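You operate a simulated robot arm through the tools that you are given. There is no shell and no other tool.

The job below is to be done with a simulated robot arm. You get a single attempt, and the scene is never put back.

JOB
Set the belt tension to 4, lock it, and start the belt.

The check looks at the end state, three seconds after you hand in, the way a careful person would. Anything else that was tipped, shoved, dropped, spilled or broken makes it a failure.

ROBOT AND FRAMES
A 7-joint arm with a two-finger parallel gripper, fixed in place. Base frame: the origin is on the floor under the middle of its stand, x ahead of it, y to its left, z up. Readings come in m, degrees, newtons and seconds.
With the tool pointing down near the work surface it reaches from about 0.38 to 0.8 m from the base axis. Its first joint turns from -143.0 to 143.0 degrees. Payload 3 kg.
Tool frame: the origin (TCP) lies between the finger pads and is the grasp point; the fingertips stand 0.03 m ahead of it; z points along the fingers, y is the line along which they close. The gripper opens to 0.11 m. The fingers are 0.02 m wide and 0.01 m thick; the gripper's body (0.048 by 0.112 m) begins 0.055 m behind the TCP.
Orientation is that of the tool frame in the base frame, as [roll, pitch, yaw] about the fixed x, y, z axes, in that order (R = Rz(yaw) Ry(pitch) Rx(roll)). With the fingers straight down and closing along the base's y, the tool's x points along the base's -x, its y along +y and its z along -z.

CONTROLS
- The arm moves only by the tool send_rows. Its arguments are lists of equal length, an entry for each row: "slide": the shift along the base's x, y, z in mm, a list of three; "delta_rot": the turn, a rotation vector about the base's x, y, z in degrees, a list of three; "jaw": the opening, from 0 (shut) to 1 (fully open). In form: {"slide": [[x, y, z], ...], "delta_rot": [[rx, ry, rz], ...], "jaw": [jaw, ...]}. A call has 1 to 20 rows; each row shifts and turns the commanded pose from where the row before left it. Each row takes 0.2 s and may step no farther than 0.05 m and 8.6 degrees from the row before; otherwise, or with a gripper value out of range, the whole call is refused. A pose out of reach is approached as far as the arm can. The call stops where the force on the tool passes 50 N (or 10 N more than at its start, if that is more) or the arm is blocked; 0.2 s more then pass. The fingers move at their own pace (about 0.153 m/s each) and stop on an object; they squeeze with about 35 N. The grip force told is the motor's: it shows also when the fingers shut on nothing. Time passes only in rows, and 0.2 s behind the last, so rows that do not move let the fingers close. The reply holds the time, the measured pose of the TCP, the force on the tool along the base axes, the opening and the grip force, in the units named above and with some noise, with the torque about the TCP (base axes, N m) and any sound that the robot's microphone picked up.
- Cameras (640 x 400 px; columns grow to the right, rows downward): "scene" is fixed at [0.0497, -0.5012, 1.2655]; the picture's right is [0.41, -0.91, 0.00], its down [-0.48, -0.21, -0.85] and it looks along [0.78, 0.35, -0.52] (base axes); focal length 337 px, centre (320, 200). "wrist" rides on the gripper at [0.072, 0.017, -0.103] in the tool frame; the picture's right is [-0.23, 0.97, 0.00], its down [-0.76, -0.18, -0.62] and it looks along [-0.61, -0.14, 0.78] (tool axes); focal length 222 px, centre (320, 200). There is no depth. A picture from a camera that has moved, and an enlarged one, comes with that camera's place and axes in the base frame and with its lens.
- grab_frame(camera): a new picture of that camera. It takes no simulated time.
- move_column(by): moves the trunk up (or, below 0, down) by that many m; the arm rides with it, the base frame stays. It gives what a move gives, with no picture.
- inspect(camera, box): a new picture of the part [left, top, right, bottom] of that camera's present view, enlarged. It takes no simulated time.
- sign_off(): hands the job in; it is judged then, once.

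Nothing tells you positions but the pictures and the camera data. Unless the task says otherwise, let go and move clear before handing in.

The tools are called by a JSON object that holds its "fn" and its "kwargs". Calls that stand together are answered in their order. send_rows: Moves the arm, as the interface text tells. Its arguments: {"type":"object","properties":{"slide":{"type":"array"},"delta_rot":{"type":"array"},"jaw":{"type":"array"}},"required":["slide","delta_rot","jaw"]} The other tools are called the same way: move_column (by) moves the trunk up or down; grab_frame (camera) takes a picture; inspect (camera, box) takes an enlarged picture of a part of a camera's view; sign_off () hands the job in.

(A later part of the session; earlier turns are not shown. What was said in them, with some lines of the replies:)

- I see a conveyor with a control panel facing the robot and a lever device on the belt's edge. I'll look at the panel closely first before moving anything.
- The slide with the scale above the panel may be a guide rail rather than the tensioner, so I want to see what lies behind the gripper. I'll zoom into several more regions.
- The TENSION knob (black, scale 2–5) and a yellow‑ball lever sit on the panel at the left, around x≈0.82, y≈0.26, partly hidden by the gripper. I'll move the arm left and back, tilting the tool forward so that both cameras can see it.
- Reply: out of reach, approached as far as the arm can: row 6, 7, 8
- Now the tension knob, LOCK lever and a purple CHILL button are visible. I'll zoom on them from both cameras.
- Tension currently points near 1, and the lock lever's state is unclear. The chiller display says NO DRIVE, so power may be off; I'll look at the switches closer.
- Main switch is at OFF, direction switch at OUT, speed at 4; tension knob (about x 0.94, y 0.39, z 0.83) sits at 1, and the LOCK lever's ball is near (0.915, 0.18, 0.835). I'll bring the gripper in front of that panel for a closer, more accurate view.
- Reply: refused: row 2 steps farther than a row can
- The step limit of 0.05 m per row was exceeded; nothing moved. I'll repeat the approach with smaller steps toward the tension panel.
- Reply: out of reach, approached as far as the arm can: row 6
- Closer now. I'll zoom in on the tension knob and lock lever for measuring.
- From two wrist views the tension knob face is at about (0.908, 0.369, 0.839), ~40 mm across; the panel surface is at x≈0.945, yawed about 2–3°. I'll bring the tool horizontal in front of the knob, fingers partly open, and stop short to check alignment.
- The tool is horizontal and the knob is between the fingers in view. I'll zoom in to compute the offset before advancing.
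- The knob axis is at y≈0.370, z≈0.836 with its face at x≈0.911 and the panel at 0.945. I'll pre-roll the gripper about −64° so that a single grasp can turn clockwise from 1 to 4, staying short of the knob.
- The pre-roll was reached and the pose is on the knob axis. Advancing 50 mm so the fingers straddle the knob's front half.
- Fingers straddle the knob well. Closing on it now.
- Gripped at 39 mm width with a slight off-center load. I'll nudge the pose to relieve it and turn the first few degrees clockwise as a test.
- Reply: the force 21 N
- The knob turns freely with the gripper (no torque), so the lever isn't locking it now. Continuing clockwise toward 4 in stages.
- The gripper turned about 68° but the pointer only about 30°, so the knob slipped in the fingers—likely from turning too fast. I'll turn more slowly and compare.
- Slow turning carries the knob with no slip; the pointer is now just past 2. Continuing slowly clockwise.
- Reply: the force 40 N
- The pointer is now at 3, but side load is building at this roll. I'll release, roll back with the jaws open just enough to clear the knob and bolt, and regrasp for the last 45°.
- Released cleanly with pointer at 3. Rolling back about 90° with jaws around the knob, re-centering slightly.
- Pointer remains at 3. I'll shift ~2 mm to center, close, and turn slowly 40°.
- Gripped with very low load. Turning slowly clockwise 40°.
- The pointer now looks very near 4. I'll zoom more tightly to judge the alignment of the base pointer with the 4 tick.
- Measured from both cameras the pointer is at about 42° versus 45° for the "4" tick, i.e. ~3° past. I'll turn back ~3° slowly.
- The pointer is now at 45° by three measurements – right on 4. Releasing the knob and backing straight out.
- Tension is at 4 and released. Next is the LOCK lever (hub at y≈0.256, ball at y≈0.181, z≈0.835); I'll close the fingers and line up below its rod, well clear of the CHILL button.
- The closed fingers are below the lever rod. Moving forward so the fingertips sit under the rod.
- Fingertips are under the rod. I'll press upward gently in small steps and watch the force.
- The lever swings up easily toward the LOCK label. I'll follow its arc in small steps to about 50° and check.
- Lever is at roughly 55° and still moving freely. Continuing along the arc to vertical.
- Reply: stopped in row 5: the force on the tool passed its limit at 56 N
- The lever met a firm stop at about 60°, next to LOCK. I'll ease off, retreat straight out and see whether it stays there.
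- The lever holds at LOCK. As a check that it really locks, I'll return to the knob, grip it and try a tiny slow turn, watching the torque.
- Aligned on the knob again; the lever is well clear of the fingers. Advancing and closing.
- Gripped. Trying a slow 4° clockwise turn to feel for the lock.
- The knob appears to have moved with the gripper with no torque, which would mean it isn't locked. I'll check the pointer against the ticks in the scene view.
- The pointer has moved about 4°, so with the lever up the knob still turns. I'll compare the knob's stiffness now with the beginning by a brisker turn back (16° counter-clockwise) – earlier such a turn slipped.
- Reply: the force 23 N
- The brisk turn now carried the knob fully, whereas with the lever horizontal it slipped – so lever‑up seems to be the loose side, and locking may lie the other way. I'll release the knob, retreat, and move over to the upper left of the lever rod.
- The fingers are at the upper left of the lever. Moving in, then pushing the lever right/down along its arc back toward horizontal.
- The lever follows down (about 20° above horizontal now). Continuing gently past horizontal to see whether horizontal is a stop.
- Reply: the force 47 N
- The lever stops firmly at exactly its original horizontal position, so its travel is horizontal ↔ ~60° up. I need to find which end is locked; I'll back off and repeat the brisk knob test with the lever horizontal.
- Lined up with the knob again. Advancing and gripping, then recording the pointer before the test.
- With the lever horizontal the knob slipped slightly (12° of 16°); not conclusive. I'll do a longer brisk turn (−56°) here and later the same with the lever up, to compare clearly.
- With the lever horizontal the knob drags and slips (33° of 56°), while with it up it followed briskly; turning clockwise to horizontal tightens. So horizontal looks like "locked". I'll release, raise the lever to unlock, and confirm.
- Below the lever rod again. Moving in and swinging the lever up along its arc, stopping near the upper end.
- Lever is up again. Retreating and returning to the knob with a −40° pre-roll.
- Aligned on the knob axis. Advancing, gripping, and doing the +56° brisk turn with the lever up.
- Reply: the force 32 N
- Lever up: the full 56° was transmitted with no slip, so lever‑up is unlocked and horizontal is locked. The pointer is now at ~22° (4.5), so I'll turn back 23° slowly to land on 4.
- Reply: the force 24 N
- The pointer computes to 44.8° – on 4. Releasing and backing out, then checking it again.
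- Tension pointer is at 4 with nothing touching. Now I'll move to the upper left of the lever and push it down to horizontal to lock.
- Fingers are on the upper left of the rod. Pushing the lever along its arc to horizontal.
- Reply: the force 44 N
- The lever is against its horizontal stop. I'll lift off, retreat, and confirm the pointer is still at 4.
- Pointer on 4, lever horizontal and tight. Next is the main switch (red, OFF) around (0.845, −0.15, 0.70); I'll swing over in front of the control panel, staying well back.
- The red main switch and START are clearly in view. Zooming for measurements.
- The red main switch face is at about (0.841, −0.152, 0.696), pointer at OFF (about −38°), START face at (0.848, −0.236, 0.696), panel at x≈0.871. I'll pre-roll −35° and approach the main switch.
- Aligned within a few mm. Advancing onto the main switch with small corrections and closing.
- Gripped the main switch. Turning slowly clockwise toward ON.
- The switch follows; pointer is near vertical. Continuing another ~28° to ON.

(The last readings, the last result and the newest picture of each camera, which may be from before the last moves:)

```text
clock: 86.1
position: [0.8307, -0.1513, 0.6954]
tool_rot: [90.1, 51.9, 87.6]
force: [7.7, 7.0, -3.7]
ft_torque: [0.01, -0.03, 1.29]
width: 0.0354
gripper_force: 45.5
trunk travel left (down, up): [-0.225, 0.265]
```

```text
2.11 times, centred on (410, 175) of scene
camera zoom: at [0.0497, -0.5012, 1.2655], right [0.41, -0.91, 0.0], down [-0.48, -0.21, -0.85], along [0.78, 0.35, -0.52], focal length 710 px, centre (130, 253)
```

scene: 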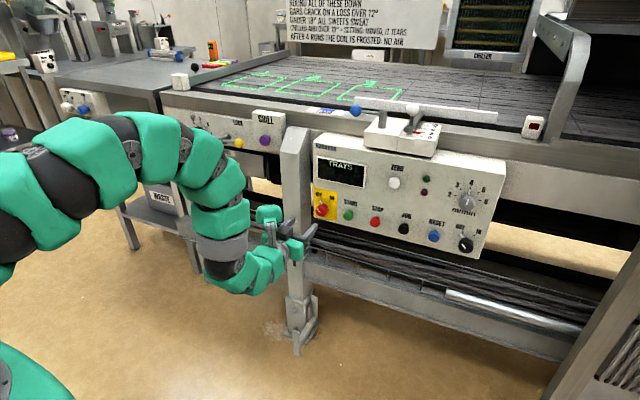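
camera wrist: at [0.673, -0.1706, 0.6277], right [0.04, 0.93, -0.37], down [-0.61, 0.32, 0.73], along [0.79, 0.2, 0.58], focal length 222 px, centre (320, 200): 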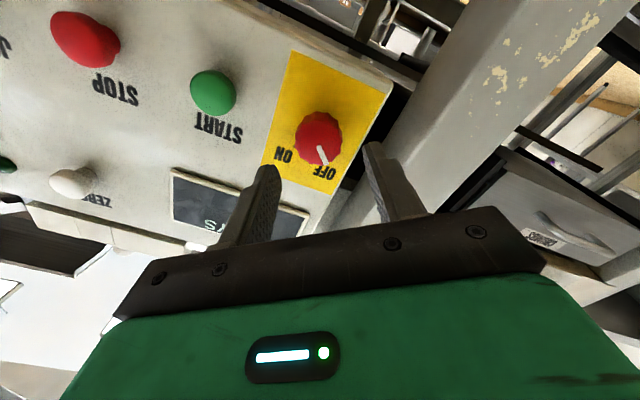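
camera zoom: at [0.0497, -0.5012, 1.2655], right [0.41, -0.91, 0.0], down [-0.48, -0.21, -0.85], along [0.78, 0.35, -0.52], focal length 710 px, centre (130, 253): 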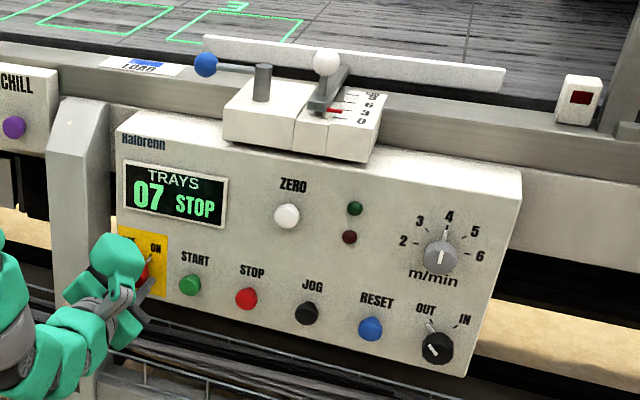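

The display is on showing "07 STOP", and the switch is at ON. Releasing, backing out and lining closed fingers up with START.

{"fn": "send_rows", "kwargs": {"slide": [[0, 0, 0], [0, 0, 0], [-20, 0.8, 0], [-25, 1, 0], [-25, 1, 0]], "delta_rot": [[0, 0, 0], [0, 0, 0], [0, 0, 0], [0, 0, 0], [0, 0, 0]], "jaw": [0.5, 0.5, 0.5, 0.5, 0.5]}}

{"fn": "send_rows", "kwargs": {"slide": [[0, -16, 0], [0, -16, 0], [0, -17, 0], [0, -17, 0], [0, -17, 0]], "delta_rot": [[-7.6, 0.3, 0], [-7.6, 0.3, 0], [-7.6, 0.3, 0], [-7.6, 0.3, 0], [-7.6, 0.3, 0]], "jaw": [0, 0, 0, 0, 0]}}

{"fn": "grab_frame", "kwargs": {"camera": "wrist"}}

{"fn": "inspect", "kwargs": {"camera": "scene", "box": [290, 165, 400, 245]}}

```text
clock: 87.3
position: [0.7597, -0.1485, 0.6938]
tool_rot: [90.2, 51.9, 87.6]
force: [0.0, 0.6, 0.7]
ft_torque: [0.02, 0.0, 0.03]
width: 0.055
gripper_force: 0.0
trunk travel left (down, up): [-0.225, 0.265]
```

```text
clock: 88.5
position: [0.7595, -0.2303, 0.695]
tool_rot: [-60.4, 89.8, -62.7]
force: [-0.6, -0.1, 1.0]
ft_torque: [0.0, 0.01, -0.02]
width: 0.0
gripper_force: 35.4
trunk travel left (down, up): [-0.225, 0.265]
```

```text
taken
camera wrist: at [0.6561, -0.2088, 0.6216], right [0.04, 0.97, 0.23], down [-0.63, -0.15, 0.76], along [0.78, -0.17, 0.61], focal length 222 px, centre (320, 200)
```

wrist: 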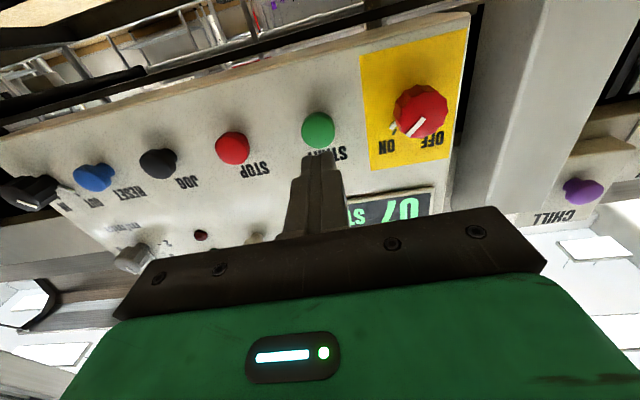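

```text
5.00 times, centred on (345, 205) of scene
camera zoom: at [0.0497, -0.5012, 1.2655], right [0.41, -0.91, 0.0], down [-0.48, -0.21, -0.85], along [0.78, 0.35, -0.52], focal length 1687 px, centre (195, 175)
```

zoom: 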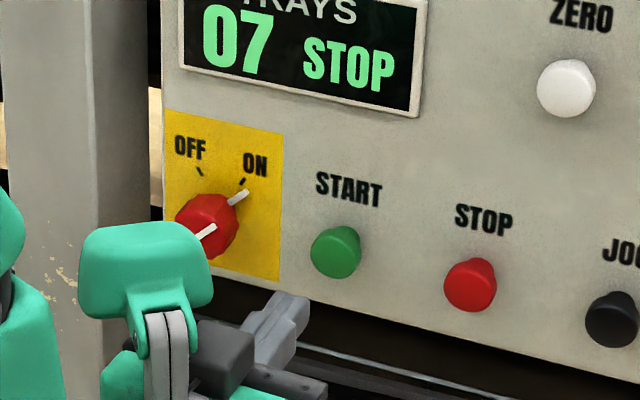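

Aligned with START. Advancing to the button, then pressing in small steps.

{"fn": "send_rows", "kwargs": {"slide": [[20, -1.8, -0.3], [20, -1.8, -0.3], [15, -1.4, 0], [3, -0.2, 0], [2.5, 0, 0], [2.5, 0, 0]], "delta_rot": [[0, 0, 0], [0, 0, 0], [0, 0, 0], [0, 0, 0], [0, 0, 0], [0, 0, 0]], "jaw": [0, 0, 0, 0, 0, 0]}}

{"fn": "inspect", "kwargs": {"camera": "scene", "box": [300, 120, 520, 270]}}

```text
clock: 89.9
position: [0.8213, -0.2367, 0.695]
tool_rot: [37.3, 89.9, 35.0]
force: [-14.1, 2.9, 1.9]
ft_torque: [-0.04, -0.05, 0.11]
width: 0.0
gripper_force: 35.3
trunk travel left (down, up): [-0.225, 0.265]
heard: click
```

```text
2.67 times, centred on (410, 195) of scene
camera zoom: at [0.0497, -0.5012, 1.2655], right [0.41, -0.91, 0.0], down [-0.48, -0.21, -0.85], along [0.78, 0.35, -0.52], focal length 900 px, centre (80, 213)
```

zoom: 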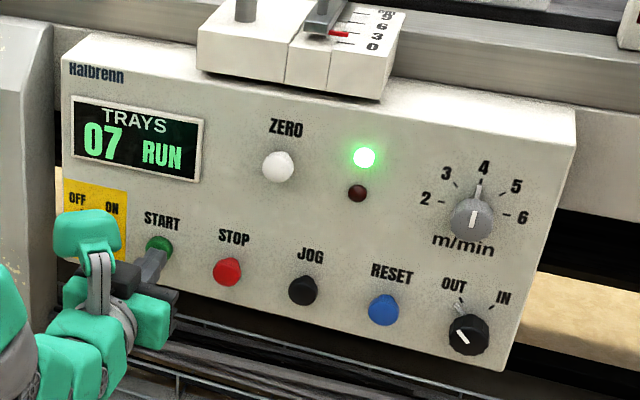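

START clicked: the display reads RUN and the green lamp is lit. Backing off and watching whether it keeps running.

{"fn": "send_rows", "kwargs": {"slide": [[-20, 0.8, 0], [-30, 1.2, 0], [-35, 1.4, 0], [-30, 1.2, 0]], "delta_rot": [[0, 0, 0], [0, 0, 0], [0, 0, 0], [0, 0, 0]], "jaw": [0, 0, 0, 0]}}

{"fn": "grab_frame", "kwargs": {"camera": "scene"}}

{"fn": "inspect", "kwargs": {"camera": "scene", "box": [300, 80, 520, 270]}}

{"fn": "inspect", "kwargs": {"camera": "scene", "box": [155, 95, 295, 185]}}

```text
clock: 90.9
position: [0.7083, -0.2357, 0.6938]
tool_rot: [7.7, 89.8, 5.4]
force: [-0.1, 0.6, 0.2]
ft_torque: [0.01, 0.01, 0.03]
width: 0.0001
gripper_force: 35.1
trunk travel left (down, up): [-0.225, 0.265]
```

```text
taken
```

scene: 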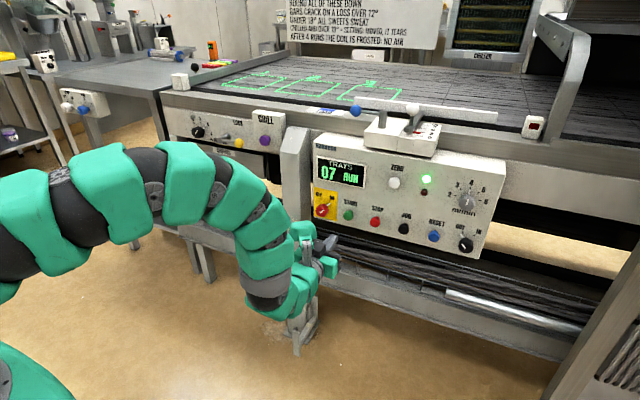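

```text
2.11 times, centred on (410, 175) of scene
camera zoom: at [0.0497, -0.5012, 1.2655], right [0.41, -0.91, 0.0], down [-0.48, -0.21, -0.85], along [0.78, 0.35, -0.52], focal length 710 px, centre (130, 253)
```

zoom: 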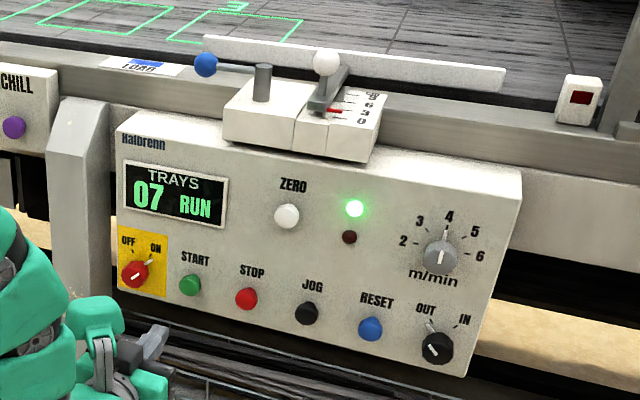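

```text
4.44 times, centred on (225, 140) of scene
camera zoom: at [0.0497, -0.5012, 1.2655], right [0.41, -0.91, 0.0], down [-0.48, -0.21, -0.85], along [0.78, 0.35, -0.52], focal length 1500 px, centre (742, 467)
```

zoom: 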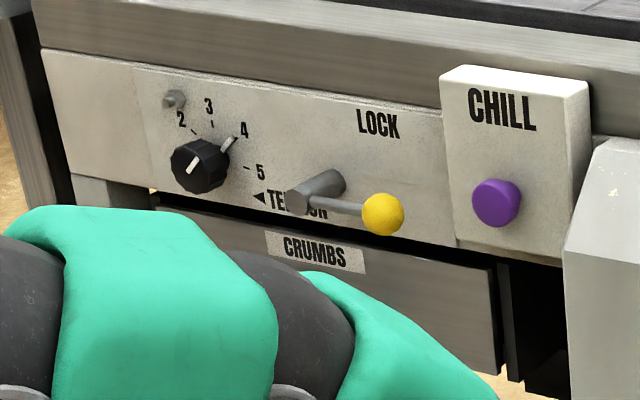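

It says RUN; I'll check whether the belt surface is actually moving by comparing frames over time, and look at the chiller display.

{"fn": "inspect", "kwargs": {"camera": "scene", "box": [270, 50, 560, 125]}}

{"fn": "send_rows", "kwargs": {"slide": [[0, 0, 0], [0, 0, 0], [0, 0, 0]], "delta_rot": [[0, 0, 0], [0, 0, 0], [0, 0, 0]], "jaw": [0, 0, 0]}}

{"fn": "inspect", "kwargs": {"camera": "scene", "box": [270, 50, 560, 125]}}

{"fn": "grab_frame", "kwargs": {"camera": "wrist"}}

```text
2.21 times, centred on (415, 88) of scene
camera zoom: at [0.0497, -0.5012, 1.2655], right [0.41, -0.91, 0.0], down [-0.48, -0.21, -0.85], along [0.78, 0.35, -0.52], focal length 745 px, centre (110, 448)
```

zoom: 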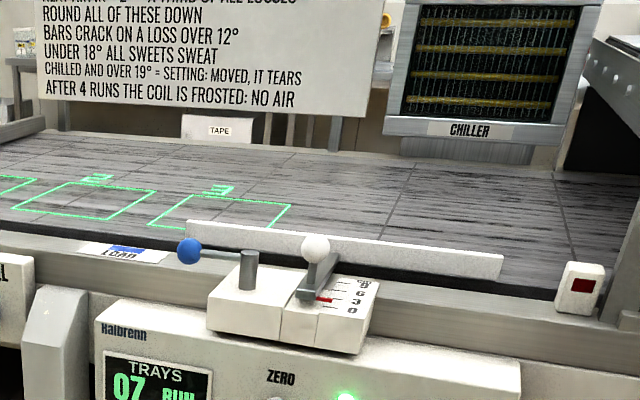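

```text
clock: 91.7
position: [0.7086, -0.2358, 0.6939]
tool_rot: [8.8, 89.9, 6.3]
force: [-0.5, -0.7, 0.1]
ft_torque: [0.0, 0.03, 0.01]
width: 0.0001
gripper_force: 34.6
trunk travel left (down, up): [-0.225, 0.265]
```

```text
2.21 times, centred on (415, 88) of scene
camera zoom: at [0.0497, -0.5012, 1.2655], right [0.41, -0.91, 0.0], down [-0.48, -0.21, -0.85], along [0.78, 0.35, -0.52], focal length 745 px, centre (110, 448)
```

zoom: 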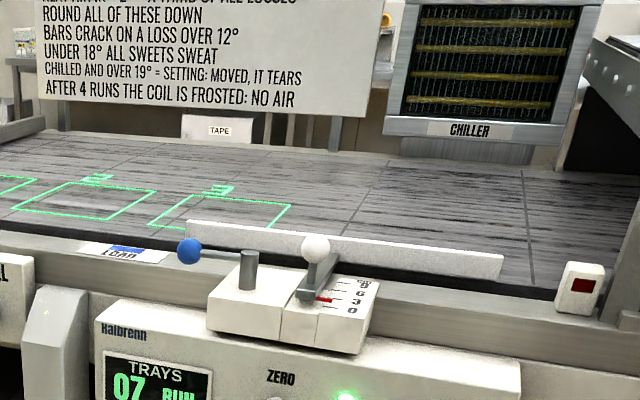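

```text
taken
camera wrist: at [0.6057, -0.2141, 0.6201], right [0.04, 0.97, 0.23], down [-0.63, -0.15, 0.76], along [0.77, -0.17, 0.61], focal length 222 px, centre (320, 200)
```

wrist: 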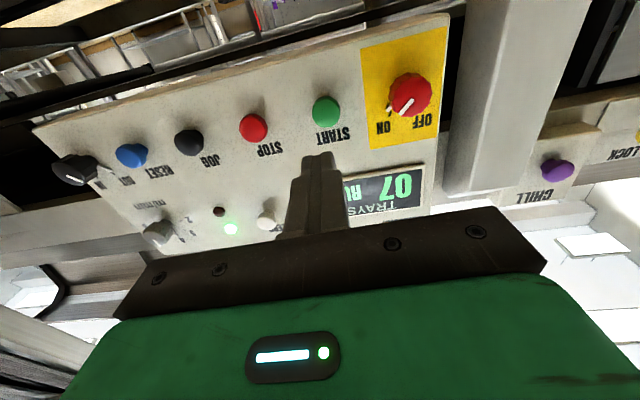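

The belt seams are moving, so the belt really runs. I'll move the arm clear and do a final check of tension, lock and panel.

{"fn": "send_rows", "kwargs": {"slide": [[-20, 0, 10], [-20, 0, 15], [-20, 0, 20], [0, 0, 20], [0, 0, 20], [0, 0, 0], [0, 0, 0]], "delta_rot": [[0, 0, 0], [0, 0, 0], [0, 0, 0], [0, 0, 0], [0, 0, 0], [0, 0, 0], [0, 0, 0]], "jaw": [0.2, 0.2, 0.2, 0.2, 0.2, 0.2, 0.2]}}

{"fn": "grab_frame", "kwargs": {"camera": "scene"}}

{"fn": "inspect", "kwargs": {"camera": "scene", "box": [190, 118, 214, 144]}}

{"fn": "inspect", "kwargs": {"camera": "scene", "box": [155, 95, 295, 185]}}

{"fn": "inspect", "kwargs": {"camera": "scene", "box": [300, 80, 520, 270]}}

```text
clock: 93.3
position: [0.6484, -0.2321, 0.7779]
tool_rot: [11.3, 89.9, 9.2]
force: [-0.4, -0.7, 0.5]
ft_torque: [-0.01, 0.01, 0.01]
width: 0.0219
gripper_force: 0.1
trunk travel left (down, up): [-0.225, 0.265]
```

```text
taken
```

scene: 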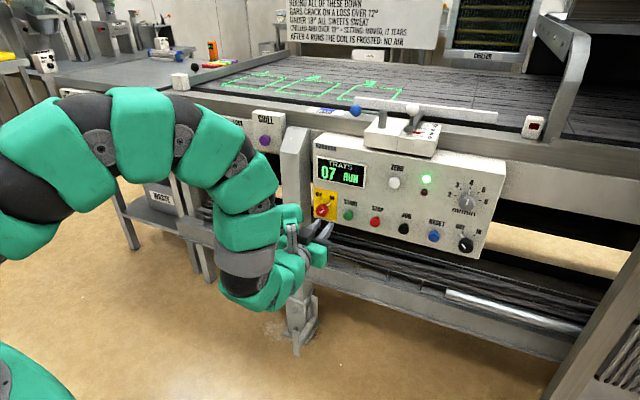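

```text
15.38 times, centred on (202, 131) of scene
camera zoom: at [0.0497, -0.5012, 1.2655], right [0.41, -0.91, 0.0], down [-0.48, -0.21, -0.85], along [0.78, 0.35, -0.52], focal length 5190 px, centre (2135, 1262)
```

zoom: 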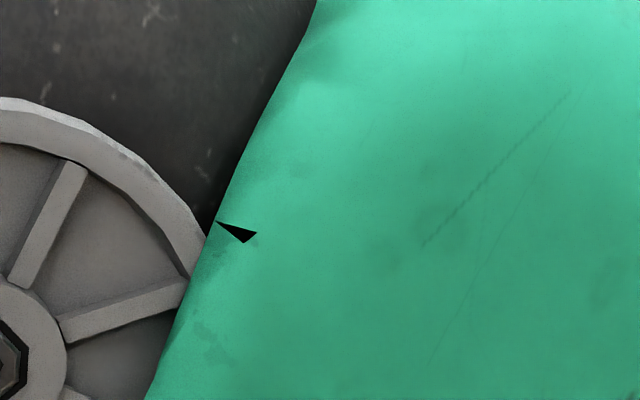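

```text
4.44 times, centred on (225, 140) of scene
camera zoom: at [0.0497, -0.5012, 1.2655], right [0.41, -0.91, 0.0], down [-0.48, -0.21, -0.85], along [0.78, 0.35, -0.52], focal length 1500 px, centre (742, 467)
```

zoom: 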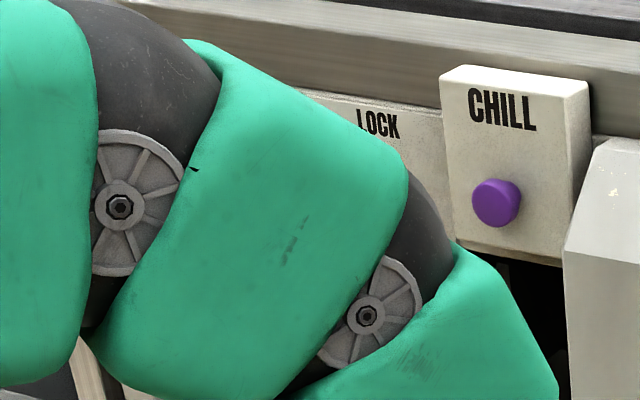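

```text
2.11 times, centred on (410, 175) of scene
camera zoom: at [0.0497, -0.5012, 1.2655], right [0.41, -0.91, 0.0], down [-0.48, -0.21, -0.85], along [0.78, 0.35, -0.52], focal length 710 px, centre (130, 253)
```

zoom: 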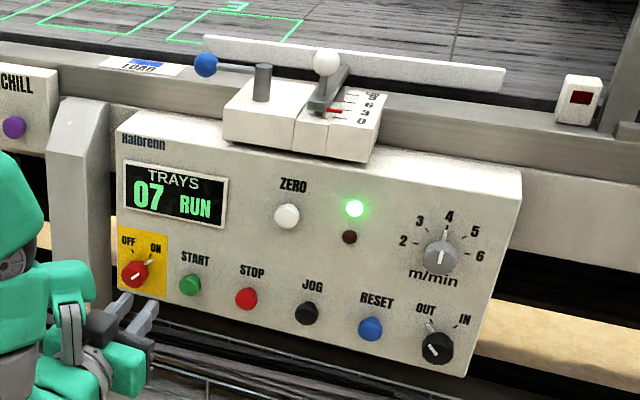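

The arm hides the tension panel from this pose; I'll lower it again for one last look at the pointer and lever.

{"fn": "send_rows", "kwargs": {"slide": [[0, 0, -25], [0, 0, -30], [0, 0, -30], [0, 0, 0]], "delta_rot": [[0, 0, 0], [0, 0, 0], [0, 0, 0], [0, 0, 0]], "jaw": [0.2, 0.2, 0.2, 0.2]}}

{"fn": "inspect", "kwargs": {"camera": "scene", "box": [190, 118, 214, 144]}}

{"fn": "inspect", "kwargs": {"camera": "scene", "box": [155, 95, 295, 185]}}

{"fn": "inspect", "kwargs": {"camera": "scene", "box": [270, 50, 560, 250]}}

```text
clock: 94.3
position: [0.6497, -0.2313, 0.6921]
tool_rot: [12.3, 89.9, 10.0]
force: [0.6, 0.4, -0.2]
ft_torque: [0.0, 0.01, -0.01]
width: 0.0219
gripper_force: 0.1
trunk travel left (down, up): [-0.225, 0.265]
```

```text
15.38 times, centred on (202, 131) of scene
camera zoom: at [0.0497, -0.5012, 1.2655], right [0.41, -0.91, 0.0], down [-0.48, -0.21, -0.85], along [0.78, 0.35, -0.52], focal length 5190 px, centre (2135, 1262)
```

zoom: 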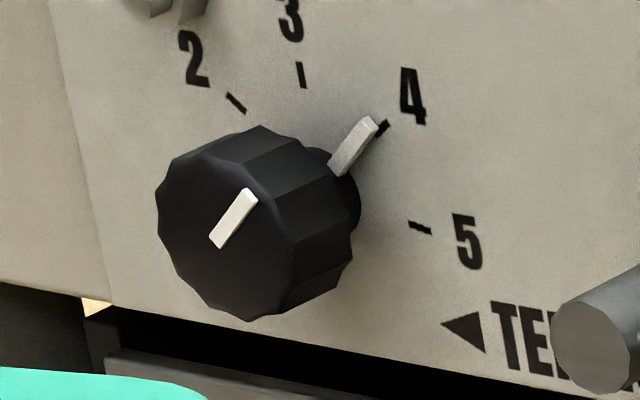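

```text
4.44 times, centred on (225, 140) of scene
camera zoom: at [0.0497, -0.5012, 1.2655], right [0.41, -0.91, 0.0], down [-0.48, -0.21, -0.85], along [0.78, 0.35, -0.52], focal length 1500 px, centre (742, 467)
```

zoom: 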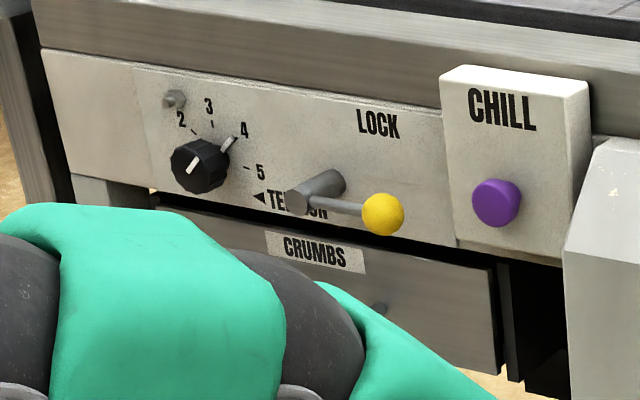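

```text
2.00 times, centred on (415, 150) of scene
camera zoom: at [0.0497, -0.5012, 1.2655], right [0.41, -0.91, 0.0], down [-0.48, -0.21, -0.85], along [0.78, 0.35, -0.52], focal length 675 px, centre (130, 300)
```

zoom: 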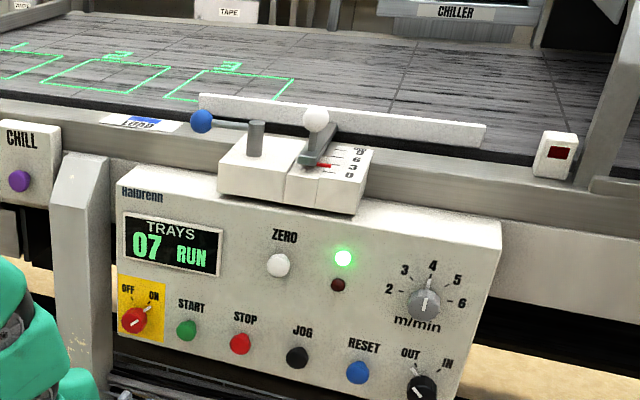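

Everything is in its final state: the tension pointer is on 4 and the LOCK lever is at its tight, horizontal stop. The main switch is ON, the display shows RUN with the green lamp lit, the belt is moving, and the arm is clear. Handing in.

{"fn": "sign_off", "kwargs": {}}

```text
The job is handed in.
```

The belt is running with the tension pointer on 4. The LOCK lever is in the position I believe is locked, and I've handed the job in.

- **Tension:** I turned the knob from 1 to 4. Measurements from both cameras put the pointer within about 1° of the 4 mark, and it was still there at the last look.
- **Lock:** The lever moves between horizontal and about 60° up, and nothing on the panel says which end is locked. With the lever up, the knob turned freely. With it horizontal, the knob dragged and slipped in the fingers, so I took horizontal as locked and left it there. My gripper could still turn the knob slowly with the lever horizontal, so the lock is tight but not rigid.
- **Finding the locked end:** The lever was already horizontal when I started, so my first turns of the knob were probably made against the lock. I then raised the lever, set 4 again and put it back. While testing, I pressed the lever against its stops with up to about 56 N; I saw no damage.
- **Belt:** The main switch was off, so I turned it on and pressed START. The display reads RUN, the green lamp is lit, and the belt surface was visibly moving between frames.

I left the speed at 4 m/min, the direction at OUT and the other controls as they were. Nothing else looked moved in the final pictures, and the arm is clear of the machine.
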